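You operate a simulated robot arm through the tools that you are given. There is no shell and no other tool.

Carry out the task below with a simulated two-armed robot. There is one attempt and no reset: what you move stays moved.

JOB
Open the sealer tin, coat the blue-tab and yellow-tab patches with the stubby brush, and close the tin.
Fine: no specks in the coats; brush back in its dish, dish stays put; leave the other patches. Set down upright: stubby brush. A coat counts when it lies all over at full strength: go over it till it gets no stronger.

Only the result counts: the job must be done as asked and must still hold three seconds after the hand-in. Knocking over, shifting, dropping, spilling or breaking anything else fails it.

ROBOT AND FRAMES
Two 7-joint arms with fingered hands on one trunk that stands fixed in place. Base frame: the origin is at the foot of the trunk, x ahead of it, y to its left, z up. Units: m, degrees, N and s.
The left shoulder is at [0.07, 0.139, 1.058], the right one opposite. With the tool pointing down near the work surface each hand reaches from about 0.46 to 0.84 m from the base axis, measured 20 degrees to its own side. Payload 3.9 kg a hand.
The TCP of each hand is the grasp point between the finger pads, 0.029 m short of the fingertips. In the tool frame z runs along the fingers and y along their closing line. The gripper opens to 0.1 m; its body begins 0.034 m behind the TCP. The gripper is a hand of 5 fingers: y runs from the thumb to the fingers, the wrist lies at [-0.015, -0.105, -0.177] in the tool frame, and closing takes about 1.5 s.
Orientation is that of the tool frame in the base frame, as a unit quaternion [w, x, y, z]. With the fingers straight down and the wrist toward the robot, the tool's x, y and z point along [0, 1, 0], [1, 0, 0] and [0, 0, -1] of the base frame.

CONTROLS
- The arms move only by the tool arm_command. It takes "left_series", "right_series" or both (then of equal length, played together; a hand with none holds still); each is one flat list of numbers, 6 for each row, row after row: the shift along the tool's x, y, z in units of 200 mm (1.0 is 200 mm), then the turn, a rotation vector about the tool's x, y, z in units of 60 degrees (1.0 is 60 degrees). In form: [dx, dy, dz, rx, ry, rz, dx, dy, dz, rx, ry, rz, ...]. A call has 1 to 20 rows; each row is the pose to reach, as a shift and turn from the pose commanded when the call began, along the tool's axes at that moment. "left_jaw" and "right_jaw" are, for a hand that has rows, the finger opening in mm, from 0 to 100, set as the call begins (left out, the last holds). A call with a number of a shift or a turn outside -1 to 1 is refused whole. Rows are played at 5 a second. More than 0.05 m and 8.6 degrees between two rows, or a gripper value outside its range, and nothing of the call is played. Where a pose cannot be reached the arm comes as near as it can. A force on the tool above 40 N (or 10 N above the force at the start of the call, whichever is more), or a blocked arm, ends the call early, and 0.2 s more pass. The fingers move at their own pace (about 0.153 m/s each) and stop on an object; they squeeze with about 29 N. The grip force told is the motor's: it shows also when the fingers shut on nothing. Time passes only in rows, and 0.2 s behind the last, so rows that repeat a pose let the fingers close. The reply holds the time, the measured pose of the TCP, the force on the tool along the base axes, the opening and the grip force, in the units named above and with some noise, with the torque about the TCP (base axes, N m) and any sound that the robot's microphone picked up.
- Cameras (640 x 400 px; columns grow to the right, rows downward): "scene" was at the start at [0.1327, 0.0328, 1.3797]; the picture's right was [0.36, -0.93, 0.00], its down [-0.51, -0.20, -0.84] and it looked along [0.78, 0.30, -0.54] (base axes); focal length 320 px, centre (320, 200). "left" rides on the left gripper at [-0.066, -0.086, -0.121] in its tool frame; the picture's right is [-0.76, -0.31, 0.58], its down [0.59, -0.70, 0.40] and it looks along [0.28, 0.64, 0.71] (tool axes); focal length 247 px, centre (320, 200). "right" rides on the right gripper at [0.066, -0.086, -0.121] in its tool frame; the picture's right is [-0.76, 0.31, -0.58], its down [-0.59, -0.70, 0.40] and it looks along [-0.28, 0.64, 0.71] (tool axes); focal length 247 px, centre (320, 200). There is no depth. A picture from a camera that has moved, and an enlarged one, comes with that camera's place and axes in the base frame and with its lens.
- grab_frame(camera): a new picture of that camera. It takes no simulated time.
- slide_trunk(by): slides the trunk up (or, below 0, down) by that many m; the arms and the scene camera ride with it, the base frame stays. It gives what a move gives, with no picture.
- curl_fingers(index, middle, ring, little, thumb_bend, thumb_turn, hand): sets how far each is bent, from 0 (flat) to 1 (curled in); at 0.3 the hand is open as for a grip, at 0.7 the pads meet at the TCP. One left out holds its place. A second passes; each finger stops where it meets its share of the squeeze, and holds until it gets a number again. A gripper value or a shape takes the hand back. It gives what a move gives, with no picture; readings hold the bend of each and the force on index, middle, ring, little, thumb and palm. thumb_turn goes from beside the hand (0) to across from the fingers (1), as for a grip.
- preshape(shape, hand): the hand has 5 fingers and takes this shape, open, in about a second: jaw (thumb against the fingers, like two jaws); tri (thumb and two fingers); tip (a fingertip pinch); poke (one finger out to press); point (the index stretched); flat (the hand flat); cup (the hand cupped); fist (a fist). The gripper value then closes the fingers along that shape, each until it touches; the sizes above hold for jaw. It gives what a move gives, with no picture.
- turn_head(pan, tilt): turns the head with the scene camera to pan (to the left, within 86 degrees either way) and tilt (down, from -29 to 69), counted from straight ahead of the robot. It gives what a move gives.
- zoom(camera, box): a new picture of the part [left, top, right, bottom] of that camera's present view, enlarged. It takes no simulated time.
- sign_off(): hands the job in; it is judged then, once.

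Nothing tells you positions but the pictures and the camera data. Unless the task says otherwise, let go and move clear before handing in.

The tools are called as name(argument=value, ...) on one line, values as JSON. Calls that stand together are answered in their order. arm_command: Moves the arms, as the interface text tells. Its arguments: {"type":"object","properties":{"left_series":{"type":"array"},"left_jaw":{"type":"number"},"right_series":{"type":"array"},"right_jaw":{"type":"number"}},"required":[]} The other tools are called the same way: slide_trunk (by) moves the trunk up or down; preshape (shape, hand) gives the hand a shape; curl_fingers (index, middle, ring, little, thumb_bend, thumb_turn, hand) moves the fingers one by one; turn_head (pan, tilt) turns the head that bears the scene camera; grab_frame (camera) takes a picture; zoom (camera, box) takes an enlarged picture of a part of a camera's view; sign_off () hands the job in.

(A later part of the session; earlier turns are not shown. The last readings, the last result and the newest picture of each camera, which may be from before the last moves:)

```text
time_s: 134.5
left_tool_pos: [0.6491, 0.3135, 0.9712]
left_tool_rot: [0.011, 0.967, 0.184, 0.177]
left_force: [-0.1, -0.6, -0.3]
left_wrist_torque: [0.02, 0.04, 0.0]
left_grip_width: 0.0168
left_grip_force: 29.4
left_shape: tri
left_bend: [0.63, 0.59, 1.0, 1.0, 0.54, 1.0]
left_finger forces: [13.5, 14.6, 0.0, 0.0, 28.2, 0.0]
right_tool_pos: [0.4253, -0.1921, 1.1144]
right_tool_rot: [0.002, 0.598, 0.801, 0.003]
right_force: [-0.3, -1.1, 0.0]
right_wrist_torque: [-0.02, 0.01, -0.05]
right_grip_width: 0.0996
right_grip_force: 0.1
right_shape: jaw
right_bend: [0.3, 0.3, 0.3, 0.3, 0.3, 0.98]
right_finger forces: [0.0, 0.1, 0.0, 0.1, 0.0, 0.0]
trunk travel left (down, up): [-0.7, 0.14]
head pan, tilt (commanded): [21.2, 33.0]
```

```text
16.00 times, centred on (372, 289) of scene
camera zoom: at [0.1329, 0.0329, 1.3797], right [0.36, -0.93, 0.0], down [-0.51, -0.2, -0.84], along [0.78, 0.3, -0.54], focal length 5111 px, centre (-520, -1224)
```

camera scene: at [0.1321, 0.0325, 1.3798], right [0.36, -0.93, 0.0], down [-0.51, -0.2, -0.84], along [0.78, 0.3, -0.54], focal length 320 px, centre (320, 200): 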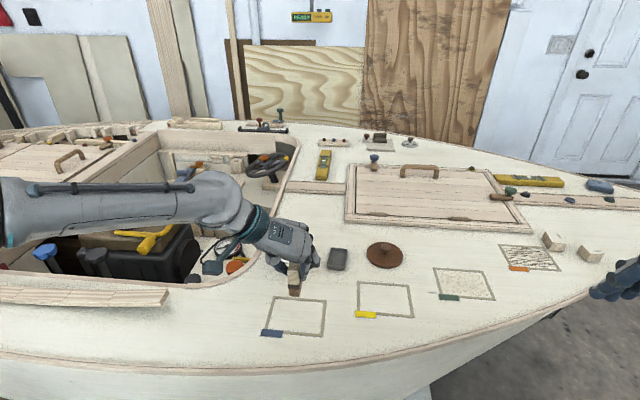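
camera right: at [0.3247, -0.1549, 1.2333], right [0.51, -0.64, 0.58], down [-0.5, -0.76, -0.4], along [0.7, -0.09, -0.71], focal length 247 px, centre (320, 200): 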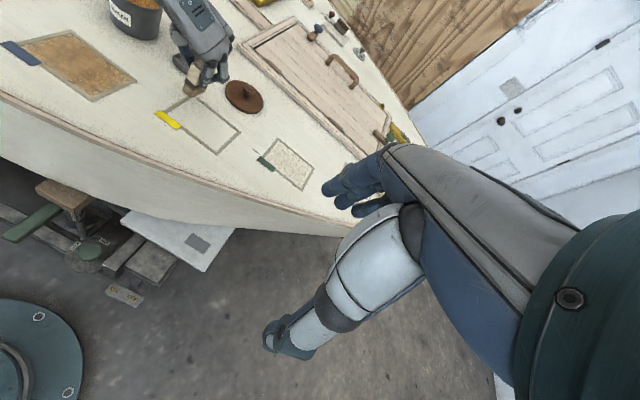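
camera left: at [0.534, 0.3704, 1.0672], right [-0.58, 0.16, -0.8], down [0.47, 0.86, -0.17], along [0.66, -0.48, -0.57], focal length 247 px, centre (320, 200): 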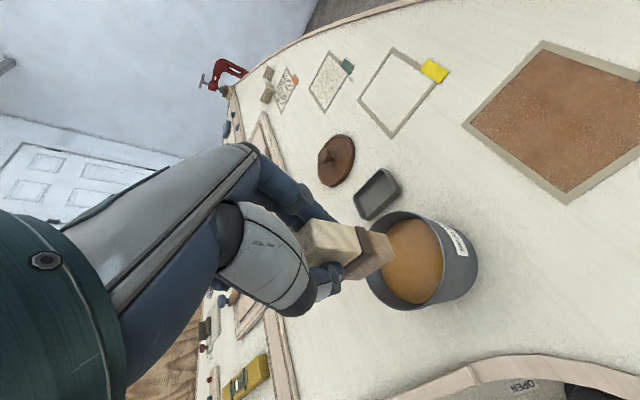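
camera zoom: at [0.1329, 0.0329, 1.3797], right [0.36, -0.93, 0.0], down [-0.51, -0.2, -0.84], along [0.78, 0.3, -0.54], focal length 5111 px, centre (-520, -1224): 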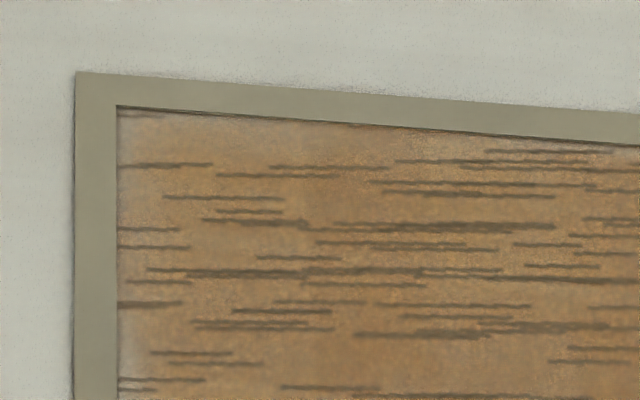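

Both patches show the identical grain, but yellow seems a touch paler than blue and their edges are a bit lighter. I'll check the brush and sealer close up before deciding on another round.

zoom(camera="left", box=[300, 170, 500, 330])

zoom(camera="scene", box=[265, 200, 325, 260])

zoom(camera="right", box=[0, 20, 260, 170])

zoom(camera="left", box=[340, 20, 480, 150])

```text
2.50 times, centred on (400, 250) of left
camera zoom: at [0.5203, 0.3662, 1.0568], right [-0.57, 0.04, -0.82], down [0.4, 0.88, -0.24], along [0.72, -0.47, -0.52], focal length 617 px, centre (120, 75)
```

zoom: 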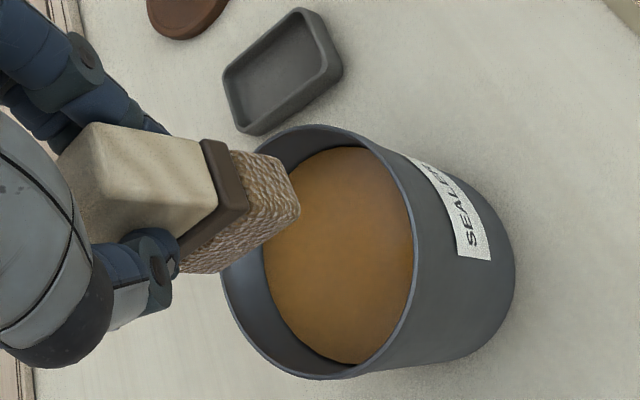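

```text
6.67 times, centred on (295, 230) of scene
camera zoom: at [0.1329, 0.0329, 1.3797], right [0.36, -0.93, 0.0], down [-0.51, -0.2, -0.84], along [0.78, 0.3, -0.54], focal length 2130 px, centre (487, 0)
```

zoom: 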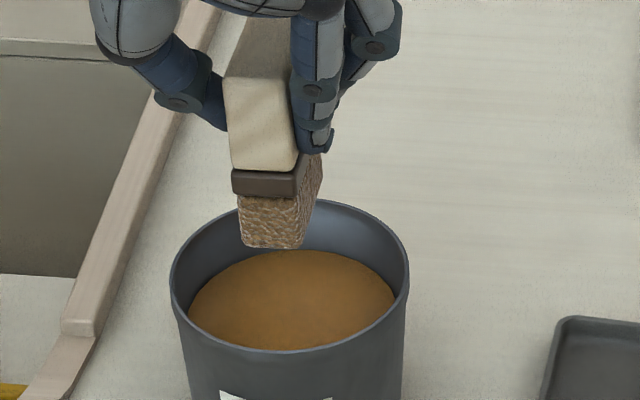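

```text
2.46 times, centred on (130, 95) of right
camera zoom: at [0.3239, -0.1547, 1.2335], right [0.51, -0.64, 0.58], down [-0.5, -0.76, -0.4], along [0.7, -0.09, -0.71], focal length 608 px, centre (788, 458)
```

zoom: 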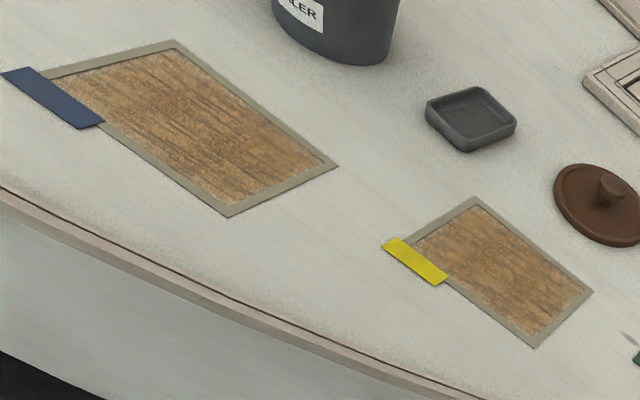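

```text
3.08 times, centred on (410, 85) of left
camera zoom: at [0.5203, 0.3662, 1.0568], right [-0.57, 0.04, -0.82], down [0.4, 0.88, -0.24], along [0.72, -0.47, -0.52], focal length 760 px, centre (43, 554)
```

zoom: 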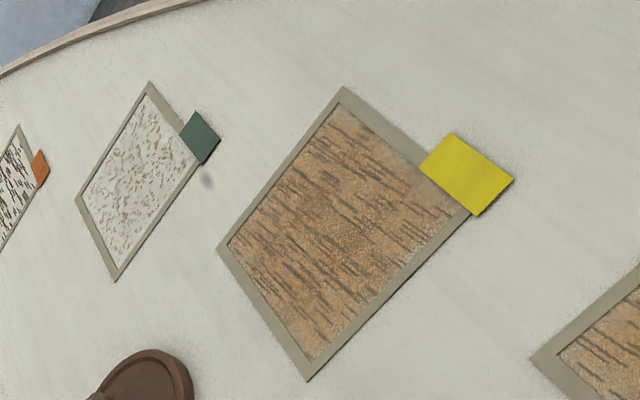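

The sealer and brush look fine. I'll dip again and do another loaded round on yellow, checking after the first sweep whether the coat gets stronger or any specks appear.

arm_command(left_series=[-0.032, -0.008, 0.088, 0, 0, 0, -0.064, -0.016, 0.176, 0, 0, 0, -0.086, -0.0215, 0.236, 0, 0, 0, -0.0962, -0.0241, 0.2645, 0, 0, 0, -0.0962, -0.0241, 0.2645, 0, 0, 0, -0.0962, -0.0241, 0.2645, 0, 0, 0])

arm_command(left_series=[0.048, 0.012, -0.132, 0, 0, 0, 0.0962, 0.0241, -0.2645, 0, 0, 0, 0.0166, 0.1937, -0.278, 0, 0, 0, -0.063, 0.3633, -0.2915, 0, 0, 0, -0.1426, 0.5329, -0.305, 0, 0, 0, -0.2222, 0.7025, -0.3185, 0, 0, 0, -0.3018, 0.8721, -0.332, 0, 0, 0, -0.3619, 0.857, -0.1666, 0, 0, 0, -0.422, 0.8419, -0.0012, 0, 0, 0, -0.465, 0.831, 0.117, 0, 0, 0, -0.4821, 0.8268, 0.1642, 0, 0, 0])

zoom(camera="scene", box=[340, 255, 440, 335])

```text
time_s: 135.9
left_tool_pos: [0.6506, 0.3158, 0.9162]
left_tool_rot: [0.011, 0.967, 0.183, 0.177]
left_force: [0.1, 0.3, -0.9]
left_wrist_torque: [-0.03, 0.02, 0.02]
left_grip_width: 0.0165
left_grip_force: 29.2
left_shape: tri
left_bend: [0.63, 0.59, 1.0, 1.0, 0.54, 1.0]
left_finger forces: [13.4, 14.6, 0.1, 0.1, 28.3, 0.1]
right_tool_pos: [0.4249, -0.1929, 1.1134]
right_tool_rot: [0.002, 0.598, 0.801, 0.003]
right_force: [1.1, -0.3, -0.5]
right_wrist_torque: [0.02, -0.01, -0.03]
right_grip_width: 0.0997
right_grip_force: 0.0
right_shape: jaw
right_bend: [0.3, 0.3, 0.3, 0.3, 0.3, 0.98]
right_finger forces: [0.0, 0.0, 0.1, 0.1, 0.0, 0.0]
trunk travel left (down, up): [-0.7, 0.14]
head pan, tilt (commanded): [21.2, 33.0]
```

```text
time_s: 138.3
left_tool_pos: [0.6371, 0.1285, 0.8679]
left_tool_rot: [0.01, 0.967, 0.183, 0.177]
left_force: [-1.2, -0.5, -0.4]
left_wrist_torque: [0.01, 0.06, -0.02]
left_grip_width: 0.0165
left_grip_force: 28.6
left_shape: tri
left_bend: [0.64, 0.59, 1.0, 1.0, 0.54, 1.0]
left_finger forces: [13.5, 14.5, 0.1, 0.0, 28.0, 0.0]
right_tool_pos: [0.4254, -0.1935, 1.1134]
right_tool_rot: [0.001, 0.599, 0.801, 0.003]
right_force: [-0.6, 0.7, 0.4]
right_wrist_torque: [0.03, -0.01, -0.01]
right_grip_width: 0.0996
right_grip_force: 0.1
right_shape: jaw
right_bend: [0.3, 0.3, 0.3, 0.3, 0.3, 0.98]
right_finger forces: [0.1, 0.0, 0.0, 0.1, 0.1, 0.1]
trunk travel left (down, up): [-0.7, 0.14]
head pan, tilt (commanded): [21.2, 33.0]
```

```text
5.00 times, centred on (390, 295) of scene
camera zoom: at [0.133, 0.033, 1.3797], right [0.36, -0.93, 0.0], down [-0.51, -0.2, -0.84], along [0.78, 0.3, -0.54], focal length 1597 px, centre (-30, -275)
```

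zoom: 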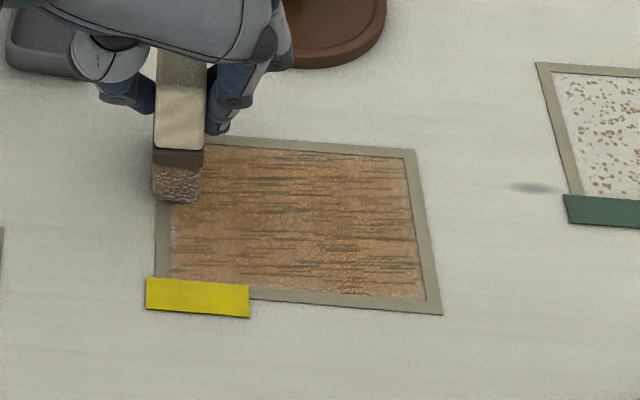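

That dip showed no contact force and the bristles look pale, so the brush isn't loaded. I'll go back and dip properly before touching the patch.

arm_command(left_series=[0.0601, 0.0151, -0.1654, 0, 0, 0, 0.1202, 0.0302, -0.3308, 0, 0, 0, 0.1803, 0.0453, -0.4962, 0, 0, 0, 0.2599, -0.1243, -0.4827, 0, 0, 0, 0.3395, -0.2939, -0.4692, 0, 0, 0, 0.4191, -0.4635, -0.4557, 0, 0, 0, 0.4987, -0.6331, -0.4422, 0, 0, 0, 0.5783, -0.8027, -0.4287, 0, 0, 0])

arm_command(left_series=[-0.034, -0.0085, 0.0935, 0, 0, 0, -0.068, -0.017, 0.187, 0, 0, 0, -0.09, -0.0225, 0.2475, 0, 0, 0, -0.1013, -0.0254, 0.2786, 0, 0, 0, -0.1047, -0.0263, 0.288, 0, 0, 0, -0.1047, -0.0263, 0.288, 0, 0, 0])

zoom(camera="left", box=[300, 170, 500, 330])

```text
time_s: 140.1
left_tool_pos: [0.6513, 0.316, 0.9723]
left_tool_rot: [0.011, 0.967, 0.184, 0.176]
left_force: [-0.1, 0.4, -1.7]
left_wrist_torque: [-0.01, 0.05, 0.0]
left_grip_width: 0.0167
left_grip_force: 29.0
left_shape: tri
left_bend: [0.64, 0.59, 1.0, 1.0, 0.54, 1.0]
left_finger forces: [13.4, 14.3, 0.1, 0.1, 27.7, 0.0]
right_tool_pos: [0.4241, -0.192, 1.1134]
right_tool_rot: [0.002, 0.599, 0.801, 0.003]
right_force: [-0.4, 0.3, 0.5]
right_wrist_torque: [-0.02, 0.0, 0.01]
right_grip_width: 0.1
right_grip_force: 0.1
right_shape: jaw
right_bend: [0.3, 0.3, 0.3, 0.3, 0.3, 0.98]
right_finger forces: [0.0, 0.0, 0.0, 0.1, 0.1, 0.1]
trunk travel left (down, up): [-0.7, 0.14]
head pan, tilt (commanded): [21.2, 33.0]
```

```text
time_s: 141.5
left_tool_pos: [0.6509, 0.3153, 0.9134]
left_tool_rot: [0.011, 0.967, 0.183, 0.179]
left_force: [1.3, -1.5, 9.3]
left_wrist_torque: [0.06, -0.12, 0.04]
left_grip_width: 0.0168
left_grip_force: 29.0
left_shape: tri
left_bend: [0.64, 0.59, 1.0, 1.0, 0.54, 1.0]
left_finger forces: [14.1, 16.4, 0.1, 0.0, 29.3, 0.0]
right_tool_pos: [0.4234, -0.1946, 1.1126]
right_tool_rot: [0.003, 0.599, 0.801, 0.004]
right_force: [0.2, 0.2, 0.2]
right_wrist_torque: [0.0, 0.02, -0.03]
right_grip_width: 0.0996
right_grip_force: 0.0
right_shape: jaw
right_bend: [0.3, 0.3, 0.3, 0.3, 0.3, 0.98]
right_finger forces: [0.0, 0.0, 0.1, 0.0, 0.0, 0.0]
trunk travel left (down, up): [-0.7, 0.14]
head pan, tilt (commanded): [21.2, 33.0]
```

```text
2.50 times, centred on (400, 250) of left
camera zoom: at [0.5205, 0.3672, 0.999], right [-0.56, 0.04, -0.82], down [0.4, 0.88, -0.23], along [0.72, -0.47, -0.52], focal length 617 px, centre (120, 75)
```

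zoom: 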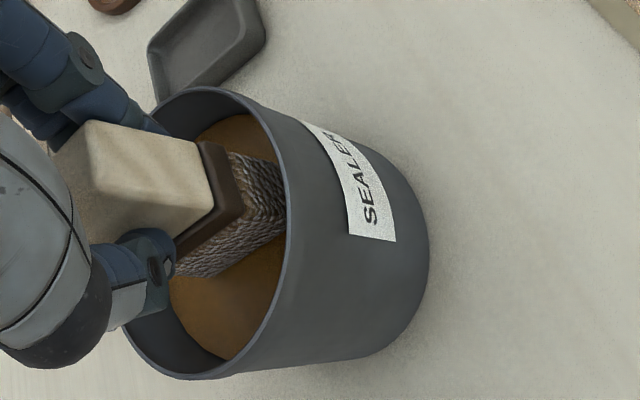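

Properly loaded now (9 N contact). Going back to yellow's far-left corner.

arm_command(left_series=[0.0524, 0.0132, -0.144, 0, 0, 0, 0.1047, 0.0263, -0.288, 0, 0, 0, 0.0234, 0.1995, -0.3017, 0, 0, 0, -0.0579, 0.3727, -0.3154, 0, 0, 0, -0.1392, 0.5459, -0.3291, 0, 0, 0, -0.2205, 0.7191, -0.3428, 0, 0, 0, -0.3018, 0.8923, -0.3565, 0, 0, 0, -0.3617, 0.8773, -0.1919, 0, 0, 0, -0.4216, 0.8623, -0.0273, 0, 0, 0, -0.465, 0.8515, 0.092, 0, 0, 0, -0.4815, 0.8473, 0.1373, 0, 0, 0])

zoom(camera="scene", box=[340, 255, 440, 335])

```text
time_s: 143.9
left_tool_pos: [0.6365, 0.1246, 0.8675]
left_tool_rot: [0.01, 0.967, 0.184, 0.177]
left_force: [0.3, 0.1, -1.0]
left_wrist_torque: [0.0, 0.02, -0.02]
left_grip_width: 0.0168
left_grip_force: 29.1
left_shape: tri
left_bend: [0.63, 0.59, 1.0, 1.0, 0.54, 1.0]
left_finger forces: [13.5, 14.3, 0.0, 0.0, 28.0, 0.0]
right_tool_pos: [0.4249, -0.1922, 1.1126]
right_tool_rot: [0.001, 0.599, 0.801, 0.003]
right_force: [0.0, -0.5, 0.1]
right_wrist_torque: [-0.01, 0.0, 0.02]
right_grip_width: 0.0995
right_grip_force: 0.0
right_shape: jaw
right_bend: [0.3, 0.3, 0.3, 0.3, 0.3, 0.98]
right_finger forces: [0.0, 0.0, 0.0, 0.0, 0.0, 0.1]
trunk travel left (down, up): [-0.7, 0.14]
head pan, tilt (commanded): [21.2, 33.0]
```

```text
5.00 times, centred on (390, 295) of scene
camera zoom: at [0.133, 0.033, 1.3797], right [0.36, -0.93, 0.0], down [-0.51, -0.2, -0.84], along [0.78, 0.3, -0.54], focal length 1597 px, centre (-30, -275)
```

zoom: 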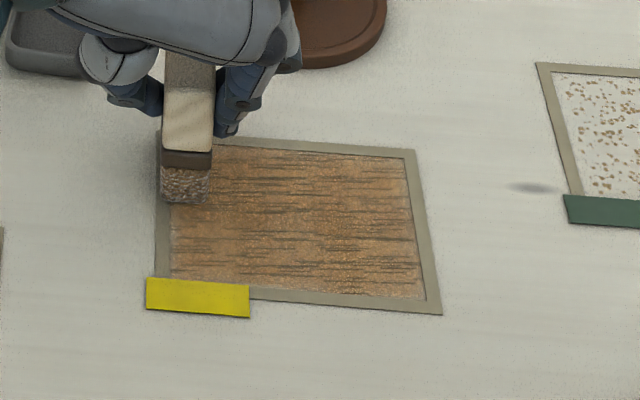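

arm_command(left_series=[-0.0026, -0.0006, 0.007, 0, 0, 0, -0.0043, -0.0011, 0.0117, 0, 0, 0])

zoom(camera="scene", box=[340, 255, 440, 335])

```text
time_s: 144.5
left_tool_pos: [0.6348, 0.1243, 0.8649]
left_tool_rot: [0.01, 0.967, 0.184, 0.177]
left_force: [0.7, 0.0, -0.5]
left_wrist_torque: [-0.03, 0.01, -0.04]
left_grip_width: 0.0168
left_grip_force: 28.9
left_shape: tri
left_bend: [0.63, 0.59, 1.0, 1.0, 0.54, 1.0]
left_finger forces: [13.6, 14.4, 0.0, 0.1, 28.0, 0.0]
right_tool_pos: [0.4248, -0.1937, 1.1123]
right_tool_rot: [0.001, 0.598, 0.801, 0.003]
right_force: [0.3, 0.2, -0.7]
right_wrist_torque: [0.01, -0.02, -0.02]
right_grip_width: 0.0995
right_grip_force: 0.0
right_shape: jaw
right_bend: [0.3, 0.3, 0.3, 0.3, 0.3, 0.98]
right_finger forces: [0.0, 0.0, 0.0, 0.0, 0.1, 0.0]
trunk travel left (down, up): [-0.7, 0.14]
head pan, tilt (commanded): [21.2, 33.0]
```

```text
5.00 times, centred on (390, 295) of scene
camera zoom: at [0.1328, 0.0327, 1.3797], right [0.36, -0.93, 0.0], down [-0.51, -0.2, -0.84], along [0.78, 0.3, -0.54], focal length 1597 px, centre (-30, -275)
```

zoom: 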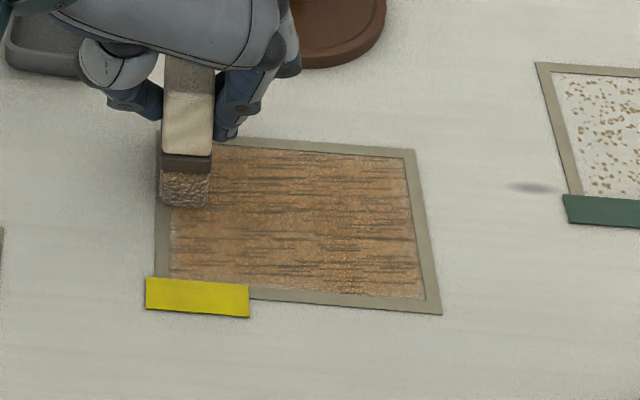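

arm_command(left_series=[-0.0017, -0.0004, 0.0047, 0, 0, 0, -0.0026, -0.0006, 0.007, 0, 0, 0])

```text
time_s: 145.1
left_tool_pos: [0.635, 0.1236, 0.8649]
left_tool_rot: [0.01, 0.967, 0.183, 0.177]
left_force: [-1.4, 0.6, 1.4]
left_wrist_torque: [0.05, -0.02, 0.02]
left_grip_width: 0.0168
left_grip_force: 28.6
left_shape: tri
left_bend: [0.63, 0.59, 1.0, 1.0, 0.54, 1.0]
left_finger forces: [13.7, 14.7, 0.1, 0.1, 28.4, 0.0]
right_tool_pos: [0.4254, -0.1938, 1.1133]
right_tool_rot: [0.003, 0.599, 0.801, 0.004]
right_force: [0.5, 0.6, 0.3]
right_wrist_torque: [0.04, -0.01, 0.01]
right_grip_width: 0.0998
right_grip_force: 0.1
right_shape: jaw
right_bend: [0.3, 0.3, 0.3, 0.3, 0.3, 0.98]
right_finger forces: [0.0, 0.0, 0.1, 0.0, 0.0, 0.0]
trunk travel left (down, up): [-0.7, 0.14]
head pan, tilt (commanded): [21.2, 33.0]
```

Light contact. Sweeping right.

arm_command(left_series=[-0.0054, 0.0403, 0.0044, 0, 0, 0, -0.01, 0.0809, 0.0064, 0, 0, 0, -0.0145, 0.1214, 0.0085, 0, 0, 0, -0.019, 0.1619, 0.0105, 0, 0, 0, -0.0236, 0.2024, 0.0126, 0, 0, 0, -0.0281, 0.243, 0.0146, 0, 0, 0, -0.0326, 0.2835, 0.0167, 0, 0, 0, -0.0372, 0.324, 0.0187, 0, 0, 0, -0.0417, 0.3645, 0.0208, 0, 0, 0, -0.0462, 0.4051, 0.0228, 0, 0, 0, -0.0508, 0.4456, 0.0249, 0, 0, 0, -0.0553, 0.4861, 0.0269, 0, 0, 0, -0.057, 0.501, 0.0277, 0, 0, 0])

zoom(camera="scene", box=[340, 255, 440, 335])

zoom(camera="right", box=[0, 20, 260, 170])

```text
time_s: 147.9
left_tool_pos: [0.6632, 0.0258, 0.8642]
left_tool_rot: [0.011, 0.967, 0.183, 0.177]
left_force: [-0.2, 1.1, 5.4]
left_wrist_torque: [0.12, -0.02, 0.02]
left_grip_width: 0.0168
left_grip_force: 28.9
left_shape: tri
left_bend: [0.64, 0.59, 1.0, 1.0, 0.54, 1.0]
left_finger forces: [12.2, 15.5, 0.0, 0.1, 29.8, 0.0]
right_tool_pos: [0.4248, -0.1951, 1.1136]
right_tool_rot: [0.002, 0.598, 0.801, 0.004]
right_force: [0.4, 0.5, 0.0]
right_wrist_torque: [0.01, 0.01, -0.01]
right_grip_width: 0.0998
right_grip_force: 0.0
right_shape: jaw
right_bend: [0.3, 0.3, 0.3, 0.3, 0.3, 0.98]
right_finger forces: [0.0, 0.0, 0.0, 0.0, 0.1, 0.0]
trunk travel left (down, up): [-0.7, 0.14]
head pan, tilt (commanded): [21.2, 33.0]
```

```text
5.00 times, centred on (390, 295) of scene
camera zoom: at [0.1318, 0.0332, 1.3798], right [0.36, -0.93, 0.0], down [-0.51, -0.2, -0.84], along [0.78, 0.3, -0.54], focal length 1597 px, centre (-30, -275)
```

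zoom: 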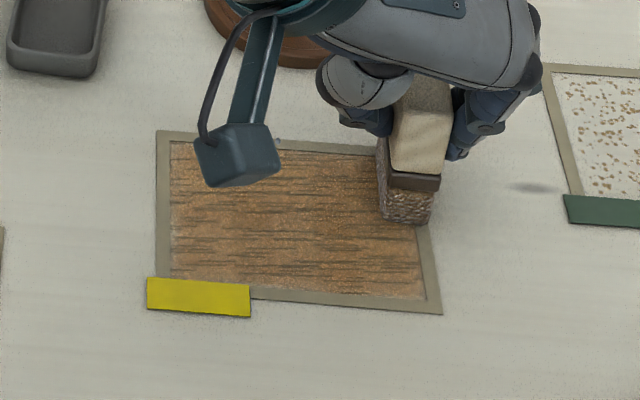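

```text
2.46 times, centred on (130, 95) of right
camera zoom: at [0.323, -0.1544, 1.2338], right [0.51, -0.64, 0.58], down [-0.5, -0.76, -0.41], along [0.7, -0.09, -0.71], focal length 608 px, centre (788, 458)
```

zoom: 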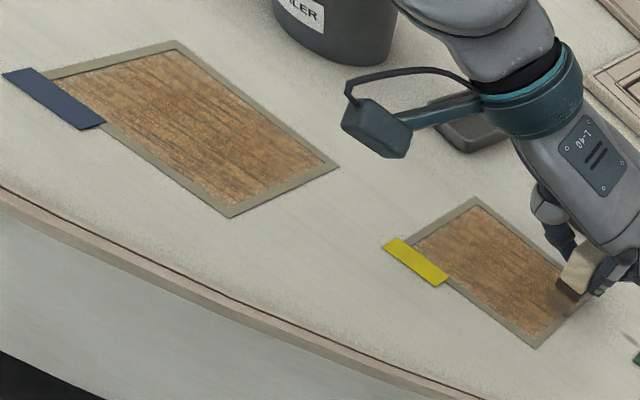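

No specks, and the brushed strip is a little deeper in colour. Continuing with the near strip.

arm_command(left_series=[-0.0537, -0.005, -0.02, 0, 0, 0, -0.1074, -0.01, -0.04, 0, 0, 0, -0.1611, -0.015, -0.06, 0, 0, 0, -0.2148, -0.02, -0.0799, 0, 0, 0, -0.2103, -0.0605, -0.082, 0, 0, 0, -0.2057, -0.101, -0.084, 0, 0, 0, -0.2012, -0.1416, -0.0861, 0, 0, 0, -0.1967, -0.1821, -0.0881, 0, 0, 0, -0.1921, -0.2226, -0.0902, 0, 0, 0, -0.1876, -0.2632, -0.0922, 0, 0, 0, -0.1831, -0.3037, -0.0943, 0, 0, 0, -0.1785, -0.3442, -0.0963, 0, 0, 0, -0.174, -0.3847, -0.0984, 0, 0, 0, -0.1695, -0.4253, -0.1004, 0, 0, 0, -0.1649, -0.4658, -0.1025, 0, 0, 0, -0.1596, -0.513, -0.1049, 0, 0, 0])

arm_command(left_series=[0.0618, 0.0155, -0.17, 0, 0, 0, 0.1236, 0.031, -0.34, 0, 0, 0, 0.1854, 0.0465, -0.51, 0, 0, 0, 0.3103, -0.1251, -0.4802, 0, 0, 0, 0.4352, -0.2967, -0.4504, 0, 0, 0, 0.5601, -0.4683, -0.4206, 0, 0, 0, 0.685, -0.6399, -0.3908, 0, 0, 0, 0.81, -0.811, -0.361, 0, 0, 0, 0.81, -0.811, -0.361, 0, 0, 0])

zoom(camera="scene", box=[350, 270, 420, 330])

zoom(camera="scene", box=[265, 260, 435, 345])

```text
time_s: 151.3
left_tool_pos: [0.5916, 0.1101, 0.8633]
left_tool_rot: [0.011, 0.967, 0.183, 0.176]
left_force: [0.5, -1.9, 4.3]
left_wrist_torque: [-0.04, -0.06, 0.01]
left_grip_width: 0.0169
left_grip_force: 28.8
left_shape: tri
left_bend: [0.64, 0.59, 1.0, 1.0, 0.54, 1.0]
left_finger forces: [13.8, 15.8, 0.1, 0.0, 27.6, 0.0]
right_tool_pos: [0.4239, -0.1931, 1.1133]
right_tool_rot: [0.002, 0.598, 0.801, 0.005]
right_force: [0.3, -0.6, 0.5]
right_wrist_torque: [0.0, 0.0, 0.01]
right_grip_width: 0.1
right_grip_force: 0.0
right_shape: jaw
right_bend: [0.3, 0.3, 0.3, 0.3, 0.3, 0.98]
right_finger forces: [0.1, 0.1, 0.0, 0.1, 0.1, 0.0]
trunk travel left (down, up): [-0.7, 0.14]
head pan, tilt (commanded): [21.2, 33.0]
```

```text
time_s: 153.3
left_tool_pos: [0.651, 0.3166, 0.971]
left_tool_rot: [0.011, 0.967, 0.184, 0.177]
left_force: [-0.7, 0.4, -0.7]
left_wrist_torque: [-0.01, 0.01, 0.01]
left_grip_width: 0.0165
left_grip_force: 28.8
left_shape: tri
left_bend: [0.64, 0.59, 1.0, 1.0, 0.54, 1.0]
left_finger forces: [13.3, 14.3, 0.1, 0.0, 27.6, 0.1]
right_tool_pos: [0.425, -0.1947, 1.1125]
right_tool_rot: [0.001, 0.598, 0.801, 0.004]
right_force: [0.3, -0.1, 0.2]
right_wrist_torque: [-0.01, 0.03, 0.02]
right_grip_width: 0.0999
right_grip_force: 0.0
right_shape: jaw
right_bend: [0.3, 0.3, 0.3, 0.3, 0.3, 0.98]
right_finger forces: [0.0, 0.0, 0.1, 0.0, 0.0, 0.0]
trunk travel left (down, up): [-0.7, 0.14]
head pan, tilt (commanded): [21.2, 33.0]
```

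```text
6.67 times, centred on (385, 300) of scene
camera zoom: at [0.1326, 0.0323, 1.3797], right [0.36, -0.93, 0.0], down [-0.51, -0.2, -0.84], along [0.78, 0.3, -0.54], focal length 2130 px, centre (-113, -467)
```

zoom: 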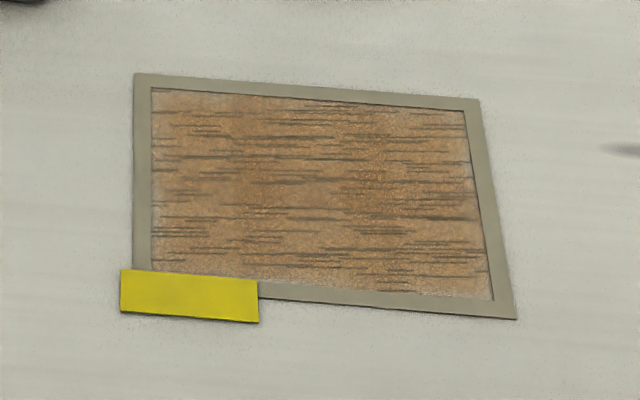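

```text
3.76 times, centred on (350, 302) of scene
camera zoom: at [0.1326, 0.0323, 1.3797], right [0.36, -0.93, 0.0], down [-0.51, -0.2, -0.84], along [0.78, 0.3, -0.54], focal length 1203 px, centre (207, -186)
```

zoom: 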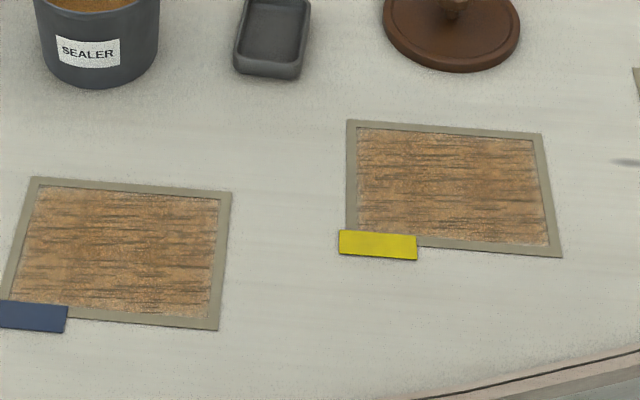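

Yellow looks the same as before this round, so both coats have stopped getting stronger, with no specks. Next is returning the brush. I'll measure how it now sits in the hand so I can place it cleanly in the dish.

zoom(camera="left", box=[300, 190, 430, 300])

zoom(camera="scene", box=[275, 190, 325, 245])

zoom(camera="scene", box=[315, 220, 365, 275])

```text
3.64 times, centred on (365, 245) of left
camera zoom: at [0.5218, 0.3682, 1.0572], right [-0.57, 0.04, -0.82], down [0.4, 0.88, -0.23], along [0.72, -0.47, -0.52], focal length 898 px, centre (156, 36)
```

zoom: 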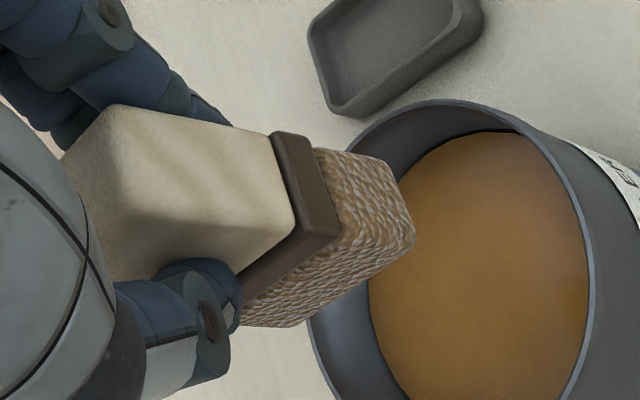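

```text
7.27 times, centred on (300, 218) of scene
camera zoom: at [0.1326, 0.0323, 1.3797], right [0.36, -0.93, 0.0], down [-0.51, -0.2, -0.84], along [0.78, 0.3, -0.54], focal length 2323 px, centre (466, 73)
```

zoom: 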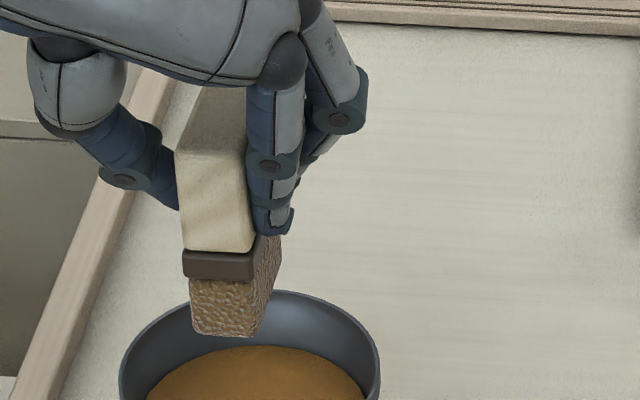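

```text
7.27 times, centred on (340, 248) of scene
camera zoom: at [0.1326, 0.0323, 1.3797], right [0.36, -0.93, 0.0], down [-0.51, -0.2, -0.84], along [0.78, 0.3, -0.54], focal length 2323 px, centre (174, -146)
```

zoom: 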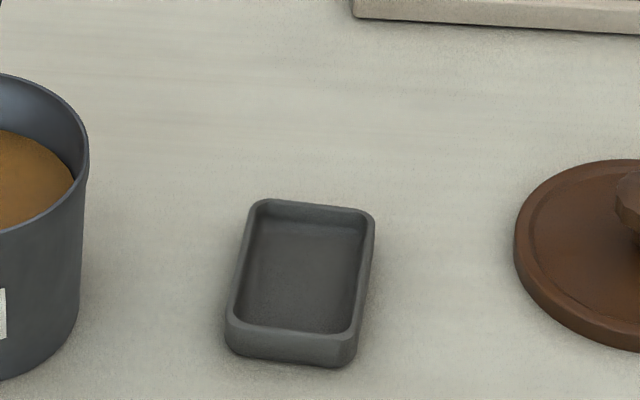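

The brush sits square but pitched about 4°. I'll carry it over the dish, turning the hand so the brush is upright and matches the dish's 11° heading.

arm_command(left_series=[0.0048, 0.1468, 0.0152, -0.0084, 0.0149, 0.0188, 0.0096, 0.2935, 0.0303, -0.0168, 0.0299, 0.0376, 0.0144, 0.4403, 0.0455, -0.0251, 0.0448, 0.0563, 0.0192, 0.587, 0.0606, -0.0335, 0.0597, 0.0751, 0.0192, 0.587, 0.0606, -0.0335, 0.0597, 0.0751])

zoom(camera="left", box=[300, 180, 460, 310])

zoom(camera="scene", box=[320, 195, 390, 275])

```text
time_s: 154.5
left_tool_pos: [0.699, 0.2085, 0.9713]
left_tool_rot: [0.015, 0.967, 0.142, 0.211]
left_force: [-0.1, 0.1, -0.6]
left_wrist_torque: [0.0, 0.01, 0.03]
left_grip_width: 0.0166
left_grip_force: 28.8
left_shape: tri
left_bend: [0.64, 0.59, 1.0, 1.0, 0.54, 1.0]
left_finger forces: [13.2, 14.2, 0.0, 0.1, 27.5, 0.1]
right_tool_pos: [0.4259, -0.1926, 1.1139]
right_tool_rot: [0.003, 0.598, 0.801, 0.003]
right_force: [0.2, 0.3, 0.0]
right_wrist_torque: [-0.02, 0.0, 0.0]
right_grip_width: 0.0998
right_grip_force: 0.1
right_shape: jaw
right_bend: [0.3, 0.3, 0.3, 0.3, 0.3, 0.98]
right_finger forces: [0.0, 0.0, 0.0, 0.0, 0.1, 0.0]
trunk travel left (down, up): [-0.7, 0.14]
head pan, tilt (commanded): [21.2, 33.0]
```

```text
3.08 times, centred on (380, 245) of left
camera zoom: at [0.5684, 0.2702, 1.0493], right [-0.51, 0.1, -0.86], down [0.49, 0.85, -0.19], along [0.71, -0.51, -0.48], focal length 760 px, centre (135, 62)
```

zoom: 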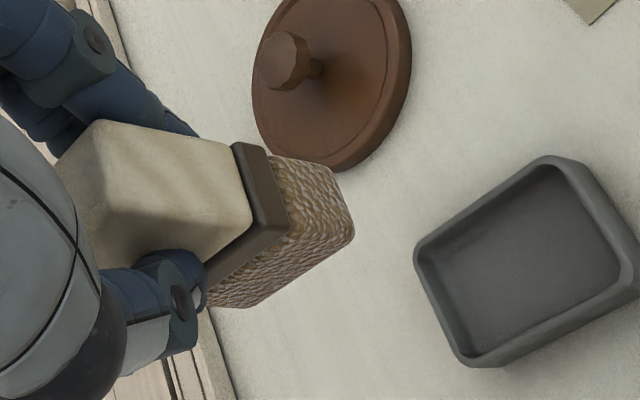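

```text
5.00 times, centred on (355, 235) of scene
camera zoom: at [0.1325, 0.0337, 1.3797], right [0.36, -0.93, 0.0], down [-0.51, -0.2, -0.84], along [0.78, 0.3, -0.54], focal length 1597 px, centre (145, 25)
```

zoom: 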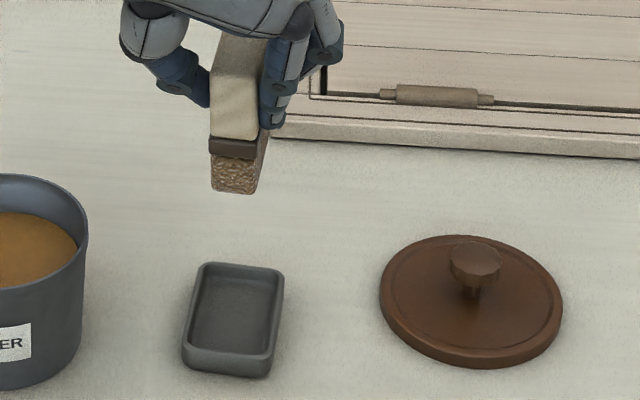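

Brush and dish centres agree to about 1 mm in both cameras. I'll lower to just above the dish rim and check again.

arm_command(left_series=[-0.06, -0.0136, 0.135, 0, 0, 0, -0.12, -0.0271, 0.27, 0, 0, 0, -0.174, -0.0393, 0.3912, 0, 0, 0, -0.174, -0.0393, 0.3912, 0, 0, 0])

zoom(camera="left", box=[300, 180, 460, 310])

zoom(camera="scene", box=[315, 215, 380, 275])

```text
time_s: 155.5
left_tool_pos: [0.7002, 0.2083, 0.8857]
left_tool_rot: [0.015, 0.967, 0.142, 0.211]
left_force: [-0.7, 1.2, -0.2]
left_wrist_torque: [0.0, 0.02, 0.01]
left_grip_width: 0.0167
left_grip_force: 28.6
left_shape: tri
left_bend: [0.64, 0.59, 1.0, 1.0, 0.54, 1.0]
left_finger forces: [13.3, 14.2, 0.1, 0.0, 27.5, 0.0]
right_tool_pos: [0.425, -0.1934, 1.1141]
right_tool_rot: [0.001, 0.598, 0.801, 0.004]
right_force: [-0.4, 0.2, -0.1]
right_wrist_torque: [0.03, 0.0, -0.01]
right_grip_width: 0.0997
right_grip_force: 0.1
right_shape: jaw
right_bend: [0.3, 0.3, 0.3, 0.3, 0.3, 0.98]
right_finger forces: [0.0, 0.0, 0.0, 0.0, 0.0, 0.0]
trunk travel left (down, up): [-0.7, 0.14]
head pan, tilt (commanded): [21.2, 33.0]
```

```text
3.08 times, centred on (380, 245) of left
camera zoom: at [0.5693, 0.2706, 0.9642], right [-0.51, 0.1, -0.86], down [0.49, 0.85, -0.19], along [0.71, -0.51, -0.48], focal length 760 px, centre (135, 62)
```

zoom: 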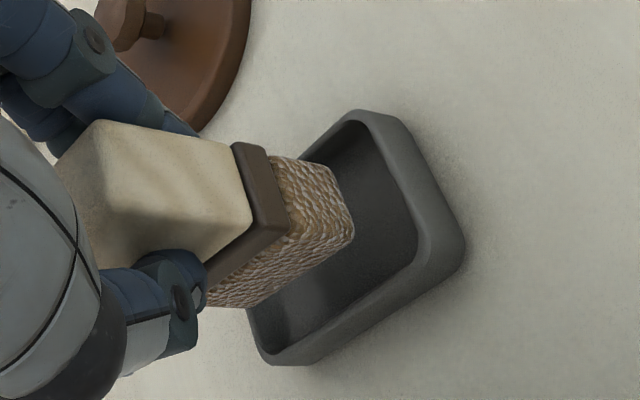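

```text
6.67 times, centred on (348, 245) of scene
camera zoom: at [0.1325, 0.0328, 1.3797], right [0.36, -0.93, 0.0], down [-0.51, -0.2, -0.84], along [0.78, 0.3, -0.54], focal length 2130 px, centre (137, -100)
```

zoom: 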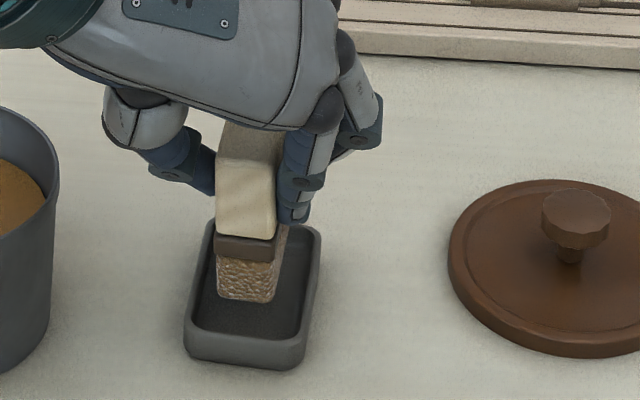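

Good alignment with where the brush originally stood. Lowering into the dish gently.

arm_command(left_series=[-0.0122, -0.0027, 0.0273, 0, 0, 0, -0.0223, -0.005, 0.05, 0, 0, 0, -0.0263, -0.0059, 0.0591, 0, 0, 0, -0.0263, -0.0059, 0.0591, 0, 0, 0])

zoom(camera="scene", box=[315, 215, 380, 275])

zoom(camera="left", box=[300, 180, 460, 310])

```text
time_s: 156.5
left_tool_pos: [0.6997, 0.2094, 0.8731]
left_tool_rot: [0.015, 0.967, 0.143, 0.21]
left_force: [0.6, -0.7, -0.5]
left_wrist_torque: [-0.02, 0.02, -0.01]
left_grip_width: 0.0166
left_grip_force: 29.2
left_shape: tri
left_bend: [0.64, 0.59, 1.0, 1.0, 0.54, 1.0]
left_finger forces: [13.3, 14.2, 0.1, 0.0, 27.6, 0.1]
right_tool_pos: [0.4246, -0.1943, 1.1128]
right_tool_rot: [0.002, 0.599, 0.801, 0.003]
right_force: [0.2, -0.5, -0.5]
right_wrist_torque: [0.01, -0.01, 0.03]
right_grip_width: 0.0999
right_grip_force: 0.0
right_shape: jaw
right_bend: [0.3, 0.3, 0.3, 0.3, 0.3, 0.98]
right_finger forces: [0.1, 0.0, 0.0, 0.1, 0.0, 0.1]
trunk travel left (down, up): [-0.7, 0.14]
head pan, tilt (commanded): [21.2, 33.0]
```

```text
6.67 times, centred on (348, 245) of scene
camera zoom: at [0.1328, 0.0328, 1.3797], right [0.36, -0.93, 0.0], down [-0.51, -0.2, -0.84], along [0.78, 0.3, -0.54], focal length 2130 px, centre (137, -100)
```

zoom: 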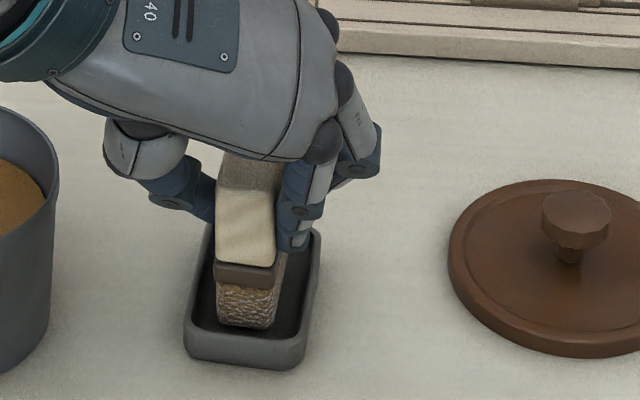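

```text
3.08 times, centred on (380, 245) of left
camera zoom: at [0.5693, 0.2703, 0.9509], right [-0.51, 0.1, -0.86], down [0.49, 0.85, -0.19], along [0.71, -0.51, -0.48], focal length 760 px, centre (135, 62)
```

zoom: 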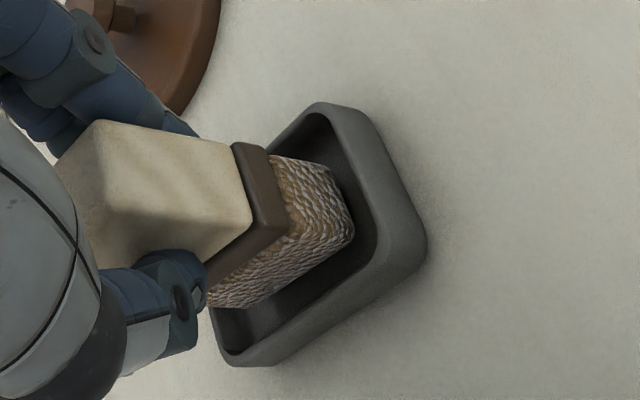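

Nearly on the dish floor. Lowering the last few millimetres with force checks.

arm_command(left_series=[-0.002, -0.0005, 0.0046, 0, 0, 0, -0.004, -0.0009, 0.0091, 0, 0, 0, -0.004, -0.0009, 0.0091, 0, 0, 0])

arm_command(left_series=[-0.001, -0.0002, 0.0023, 0, 0, 0, -0.002, -0.0005, 0.0046, 0, 0, 0])

```text
time_s: 157.3
left_tool_pos: [0.7006, 0.2088, 0.8712]
left_tool_rot: [0.016, 0.967, 0.143, 0.21]
left_force: [1.2, 0.3, -1.4]
left_wrist_torque: [0.01, 0.03, -0.02]
left_grip_width: 0.017
left_grip_force: 29.3
left_shape: tri
left_bend: [0.64, 0.59, 1.0, 1.0, 0.54, 1.0]
left_finger forces: [13.3, 14.2, 0.0, 0.0, 27.5, 0.1]
right_tool_pos: [0.4249, -0.193, 1.1139]
right_tool_rot: [0.001, 0.598, 0.801, 0.003]
right_force: [-0.6, 0.4, -0.4]
right_wrist_torque: [0.02, 0.0, 0.01]
right_grip_width: 0.0996
right_grip_force: 0.0
right_shape: jaw
right_bend: [0.3, 0.3, 0.3, 0.3, 0.3, 0.98]
right_finger forces: [0.0, 0.0, 0.1, 0.0, 0.0, 0.0]
trunk travel left (down, up): [-0.7, 0.14]
head pan, tilt (commanded): [21.2, 33.0]
```

```text
time_s: 157.9
left_tool_pos: [0.7007, 0.209, 0.8696]
left_tool_rot: [0.015, 0.967, 0.142, 0.211]
left_force: [0.4, 0.1, -1.0]
left_wrist_torque: [0.01, -0.02, -0.01]
left_grip_width: 0.0166
left_grip_force: 29.4
left_shape: tri
left_bend: [0.64, 0.59, 1.0, 1.0, 0.54, 1.0]
left_finger forces: [13.3, 14.3, 0.0, 0.0, 27.6, 0.0]
right_tool_pos: [0.4257, -0.1939, 1.1135]
right_tool_rot: [0.001, 0.599, 0.801, 0.003]
right_force: [-0.3, 0.5, 0.1]
right_wrist_torque: [-0.03, 0.03, 0.03]
right_grip_width: 0.0998
right_grip_force: 0.2
right_shape: jaw
right_bend: [0.3, 0.3, 0.3, 0.3, 0.3, 0.98]
right_finger forces: [0.0, 0.0, 0.0, 0.0, 0.1, 0.1]
trunk travel left (down, up): [-0.7, 0.14]
head pan, tilt (commanded): [21.2, 33.0]
```

arm_command(left_series=[-0.001, -0.0002, 0.0023, 0, 0, 0, -0.002, -0.0005, 0.0046, 0, 0, 0])

zoom(camera="scene", box=[315, 215, 380, 275])

```text
time_s: 158.5
left_tool_pos: [0.6989, 0.2085, 0.8703]
left_tool_rot: [0.015, 0.967, 0.142, 0.21]
left_force: [0.4, 0.5, 2.2]
left_wrist_torque: [-0.02, -0.02, -0.03]
left_grip_width: 0.0168
left_grip_force: 28.9
left_shape: tri
left_bend: [0.64, 0.59, 1.0, 1.0, 0.54, 1.0]
left_finger forces: [13.4, 14.7, 0.0, 0.0, 27.8, 0.0]
right_tool_pos: [0.4257, -0.1921, 1.1129]
right_tool_rot: [0.002, 0.598, 0.801, 0.005]
right_force: [0.3, 0.3, -0.2]
right_wrist_torque: [-0.01, 0.02, 0.02]
right_grip_width: 0.0998
right_grip_force: 0.0
right_shape: jaw
right_bend: [0.3, 0.3, 0.3, 0.3, 0.3, 0.98]
right_finger forces: [0.1, 0.0, 0.0, 0.1, 0.0, 0.1]
trunk travel left (down, up): [-0.7, 0.14]
head pan, tilt (commanded): [21.2, 33.0]
```

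```text
6.67 times, centred on (348, 245) of scene
camera zoom: at [0.1326, 0.0327, 1.3797], right [0.36, -0.93, 0.0], down [-0.51, -0.2, -0.84], along [0.78, 0.3, -0.54], focal length 2130 px, centre (137, -100)
```

zoom: 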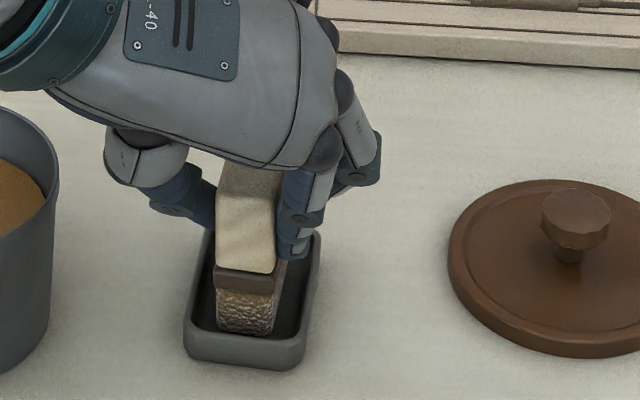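

The brush stands on the dish floor with light contact and the dish hasn't moved. Opening the fingers slowly.

arm_command(left_series=[0, 0, 0, 0, 0, 0, 0, 0, 0, 0, 0, 0, 0, 0, 0, 0, 0, 0], left_jaw=24)

zoom(camera="scene", box=[315, 215, 380, 275])

zoom(camera="left", box=[300, 180, 460, 310])

```text
time_s: 159.3
left_tool_pos: [0.6995, 0.2105, 0.8693]
left_tool_rot: [0.016, 0.967, 0.142, 0.21]
left_force: [-0.8, -0.5, 0.3]
left_wrist_torque: [-0.02, 0.03, -0.05]
left_grip_width: 0.0235
left_grip_force: 0.1
left_shape: tri
left_bend: [0.74, 0.55, 0.99, 1.0, 0.49, 1.0]
left_finger forces: [0.0, 0.0, 0.0, 0.0, 0.1, 0.1]
right_tool_pos: [0.4254, -0.1929, 1.1124]
right_tool_rot: [0.002, 0.598, 0.801, 0.004]
right_force: [-0.3, 0.0, 0.0]
right_wrist_torque: [0.02, 0.0, -0.01]
right_grip_width: 0.0998
right_grip_force: 0.0
right_shape: jaw
right_bend: [0.3, 0.3, 0.3, 0.3, 0.3, 0.98]
right_finger forces: [0.1, 0.0, 0.0, 0.0, 0.0, 0.0]
trunk travel left (down, up): [-0.7, 0.14]
head pan, tilt (commanded): [21.2, 33.0]
```

```text
6.67 times, centred on (348, 245) of scene
camera zoom: at [0.1327, 0.0328, 1.3797], right [0.36, -0.93, 0.0], down [-0.51, -0.2, -0.84], along [0.78, 0.3, -0.54], focal length 2130 px, centre (137, -100)
```

zoom: 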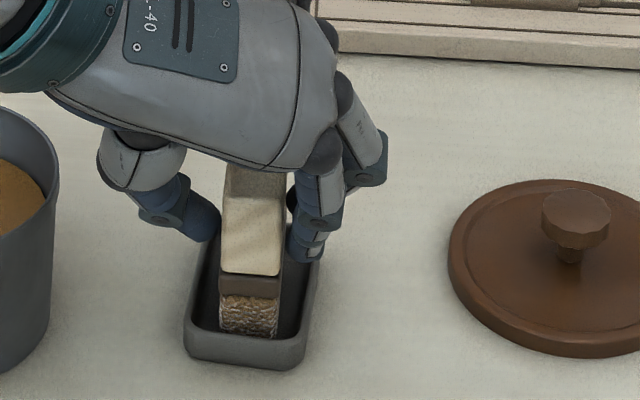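

```text
3.08 times, centred on (380, 245) of left
camera zoom: at [0.569, 0.2702, 0.9468], right [-0.51, 0.1, -0.86], down [0.49, 0.85, -0.19], along [0.71, -0.51, -0.48], focal length 760 px, centre (135, 62)
```

zoom: 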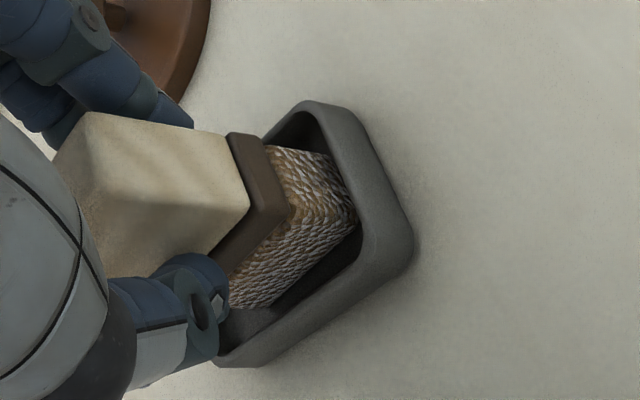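

The brush stands upright in the dish. Opening wider and lifting straight up.

arm_command(left_series=[0, 0, 0, 0, 0, 0, 0, 0, 0, 0, 0, 0, 0, 0, 0, 0, 0, 0], left_jaw=50)

arm_command(left_series=[0.02, 0.0046, -0.0455, 0, 0, 0, 0.08, 0.018, -0.18, 0, 0, 0, 0.15, 0.0342, -0.34, 0, 0, 0, 0.2429, 0.0548, -0.5459, 0, 0, 0])

grab_frame(camera="scene")

zoom(camera="scene", box=[260, 200, 420, 300])

```text
time_s: 160.1
left_tool_pos: [0.6995, 0.2091, 0.8692]
left_tool_rot: [0.015, 0.967, 0.143, 0.21]
left_force: [0.3, 0.0, 0.6]
left_wrist_torque: [0.02, 0.02, 0.0]
left_grip_width: 0.0497
left_grip_force: 0.0
left_shape: tri
left_bend: [0.4, 0.43, 0.99, 1.0, 0.36, 1.0]
left_finger forces: [0.0, 0.0, 0.1, 0.0, 0.1, 0.1]
right_tool_pos: [0.426, -0.1929, 1.1133]
right_tool_rot: [0.001, 0.599, 0.801, 0.003]
right_force: [0.1, -0.5, -0.5]
right_wrist_torque: [0.01, 0.02, -0.01]
right_grip_width: 0.0998
right_grip_force: 0.0
right_shape: jaw
right_bend: [0.3, 0.3, 0.3, 0.3, 0.3, 0.98]
right_finger forces: [0.0, 0.0, 0.1, 0.0, 0.0, 0.0]
trunk travel left (down, up): [-0.7, 0.14]
head pan, tilt (commanded): [21.2, 33.0]
```

```text
time_s: 161.1
left_tool_pos: [0.6978, 0.208, 0.9915]
left_tool_rot: [0.014, 0.967, 0.142, 0.21]
left_force: [-0.8, 0.7, 0.0]
left_wrist_torque: [0.01, 0.02, 0.02]
left_grip_width: 0.0499
left_grip_force: 0.0
left_shape: tri
left_bend: [0.4, 0.43, 0.99, 1.0, 0.36, 1.0]
left_finger forces: [0.0, 0.1, 0.1, 0.1, 0.0, 0.1]
right_tool_pos: [0.424, -0.1934, 1.1143]
right_tool_rot: [0.003, 0.598, 0.801, 0.004]
right_force: [0.7, 0.5, 0.1]
right_wrist_torque: [0.03, -0.03, 0.0]
right_grip_width: 0.0999
right_grip_force: 0.0
right_shape: jaw
right_bend: [0.3, 0.3, 0.3, 0.3, 0.3, 0.98]
right_finger forces: [0.0, 0.0, 0.0, 0.0, 0.1, 0.0]
trunk travel left (down, up): [-0.7, 0.14]
head pan, tilt (commanded): [21.2, 33.0]
```

```text
taken
camera scene: at [0.1316, 0.032, 1.3798], right [0.36, -0.93, 0.0], down [-0.51, -0.2, -0.84], along [0.78, 0.3, -0.54], focal length 320 px, centre (320, 200)
```

scene: 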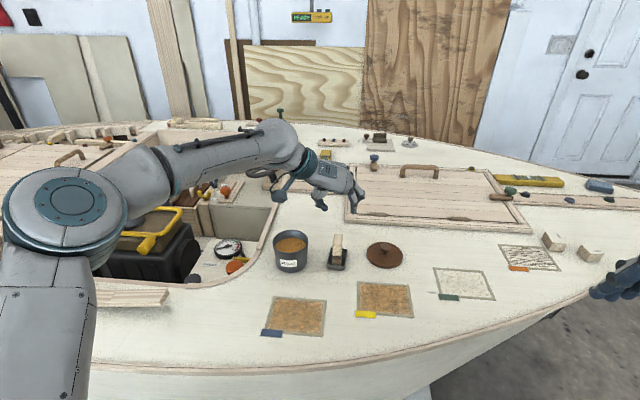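

```text
4.00 times, centred on (340, 250) of scene
camera zoom: at [0.1316, 0.032, 1.3798], right [0.36, -0.93, 0.0], down [-0.51, -0.2, -0.84], along [0.78, 0.3, -0.54], focal length 1278 px, centre (240, 0)
```

zoom: 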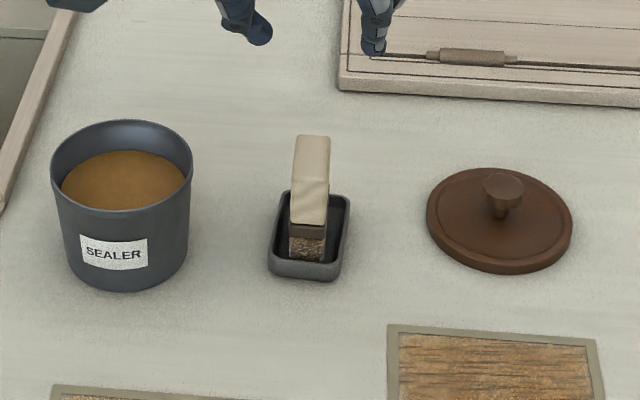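

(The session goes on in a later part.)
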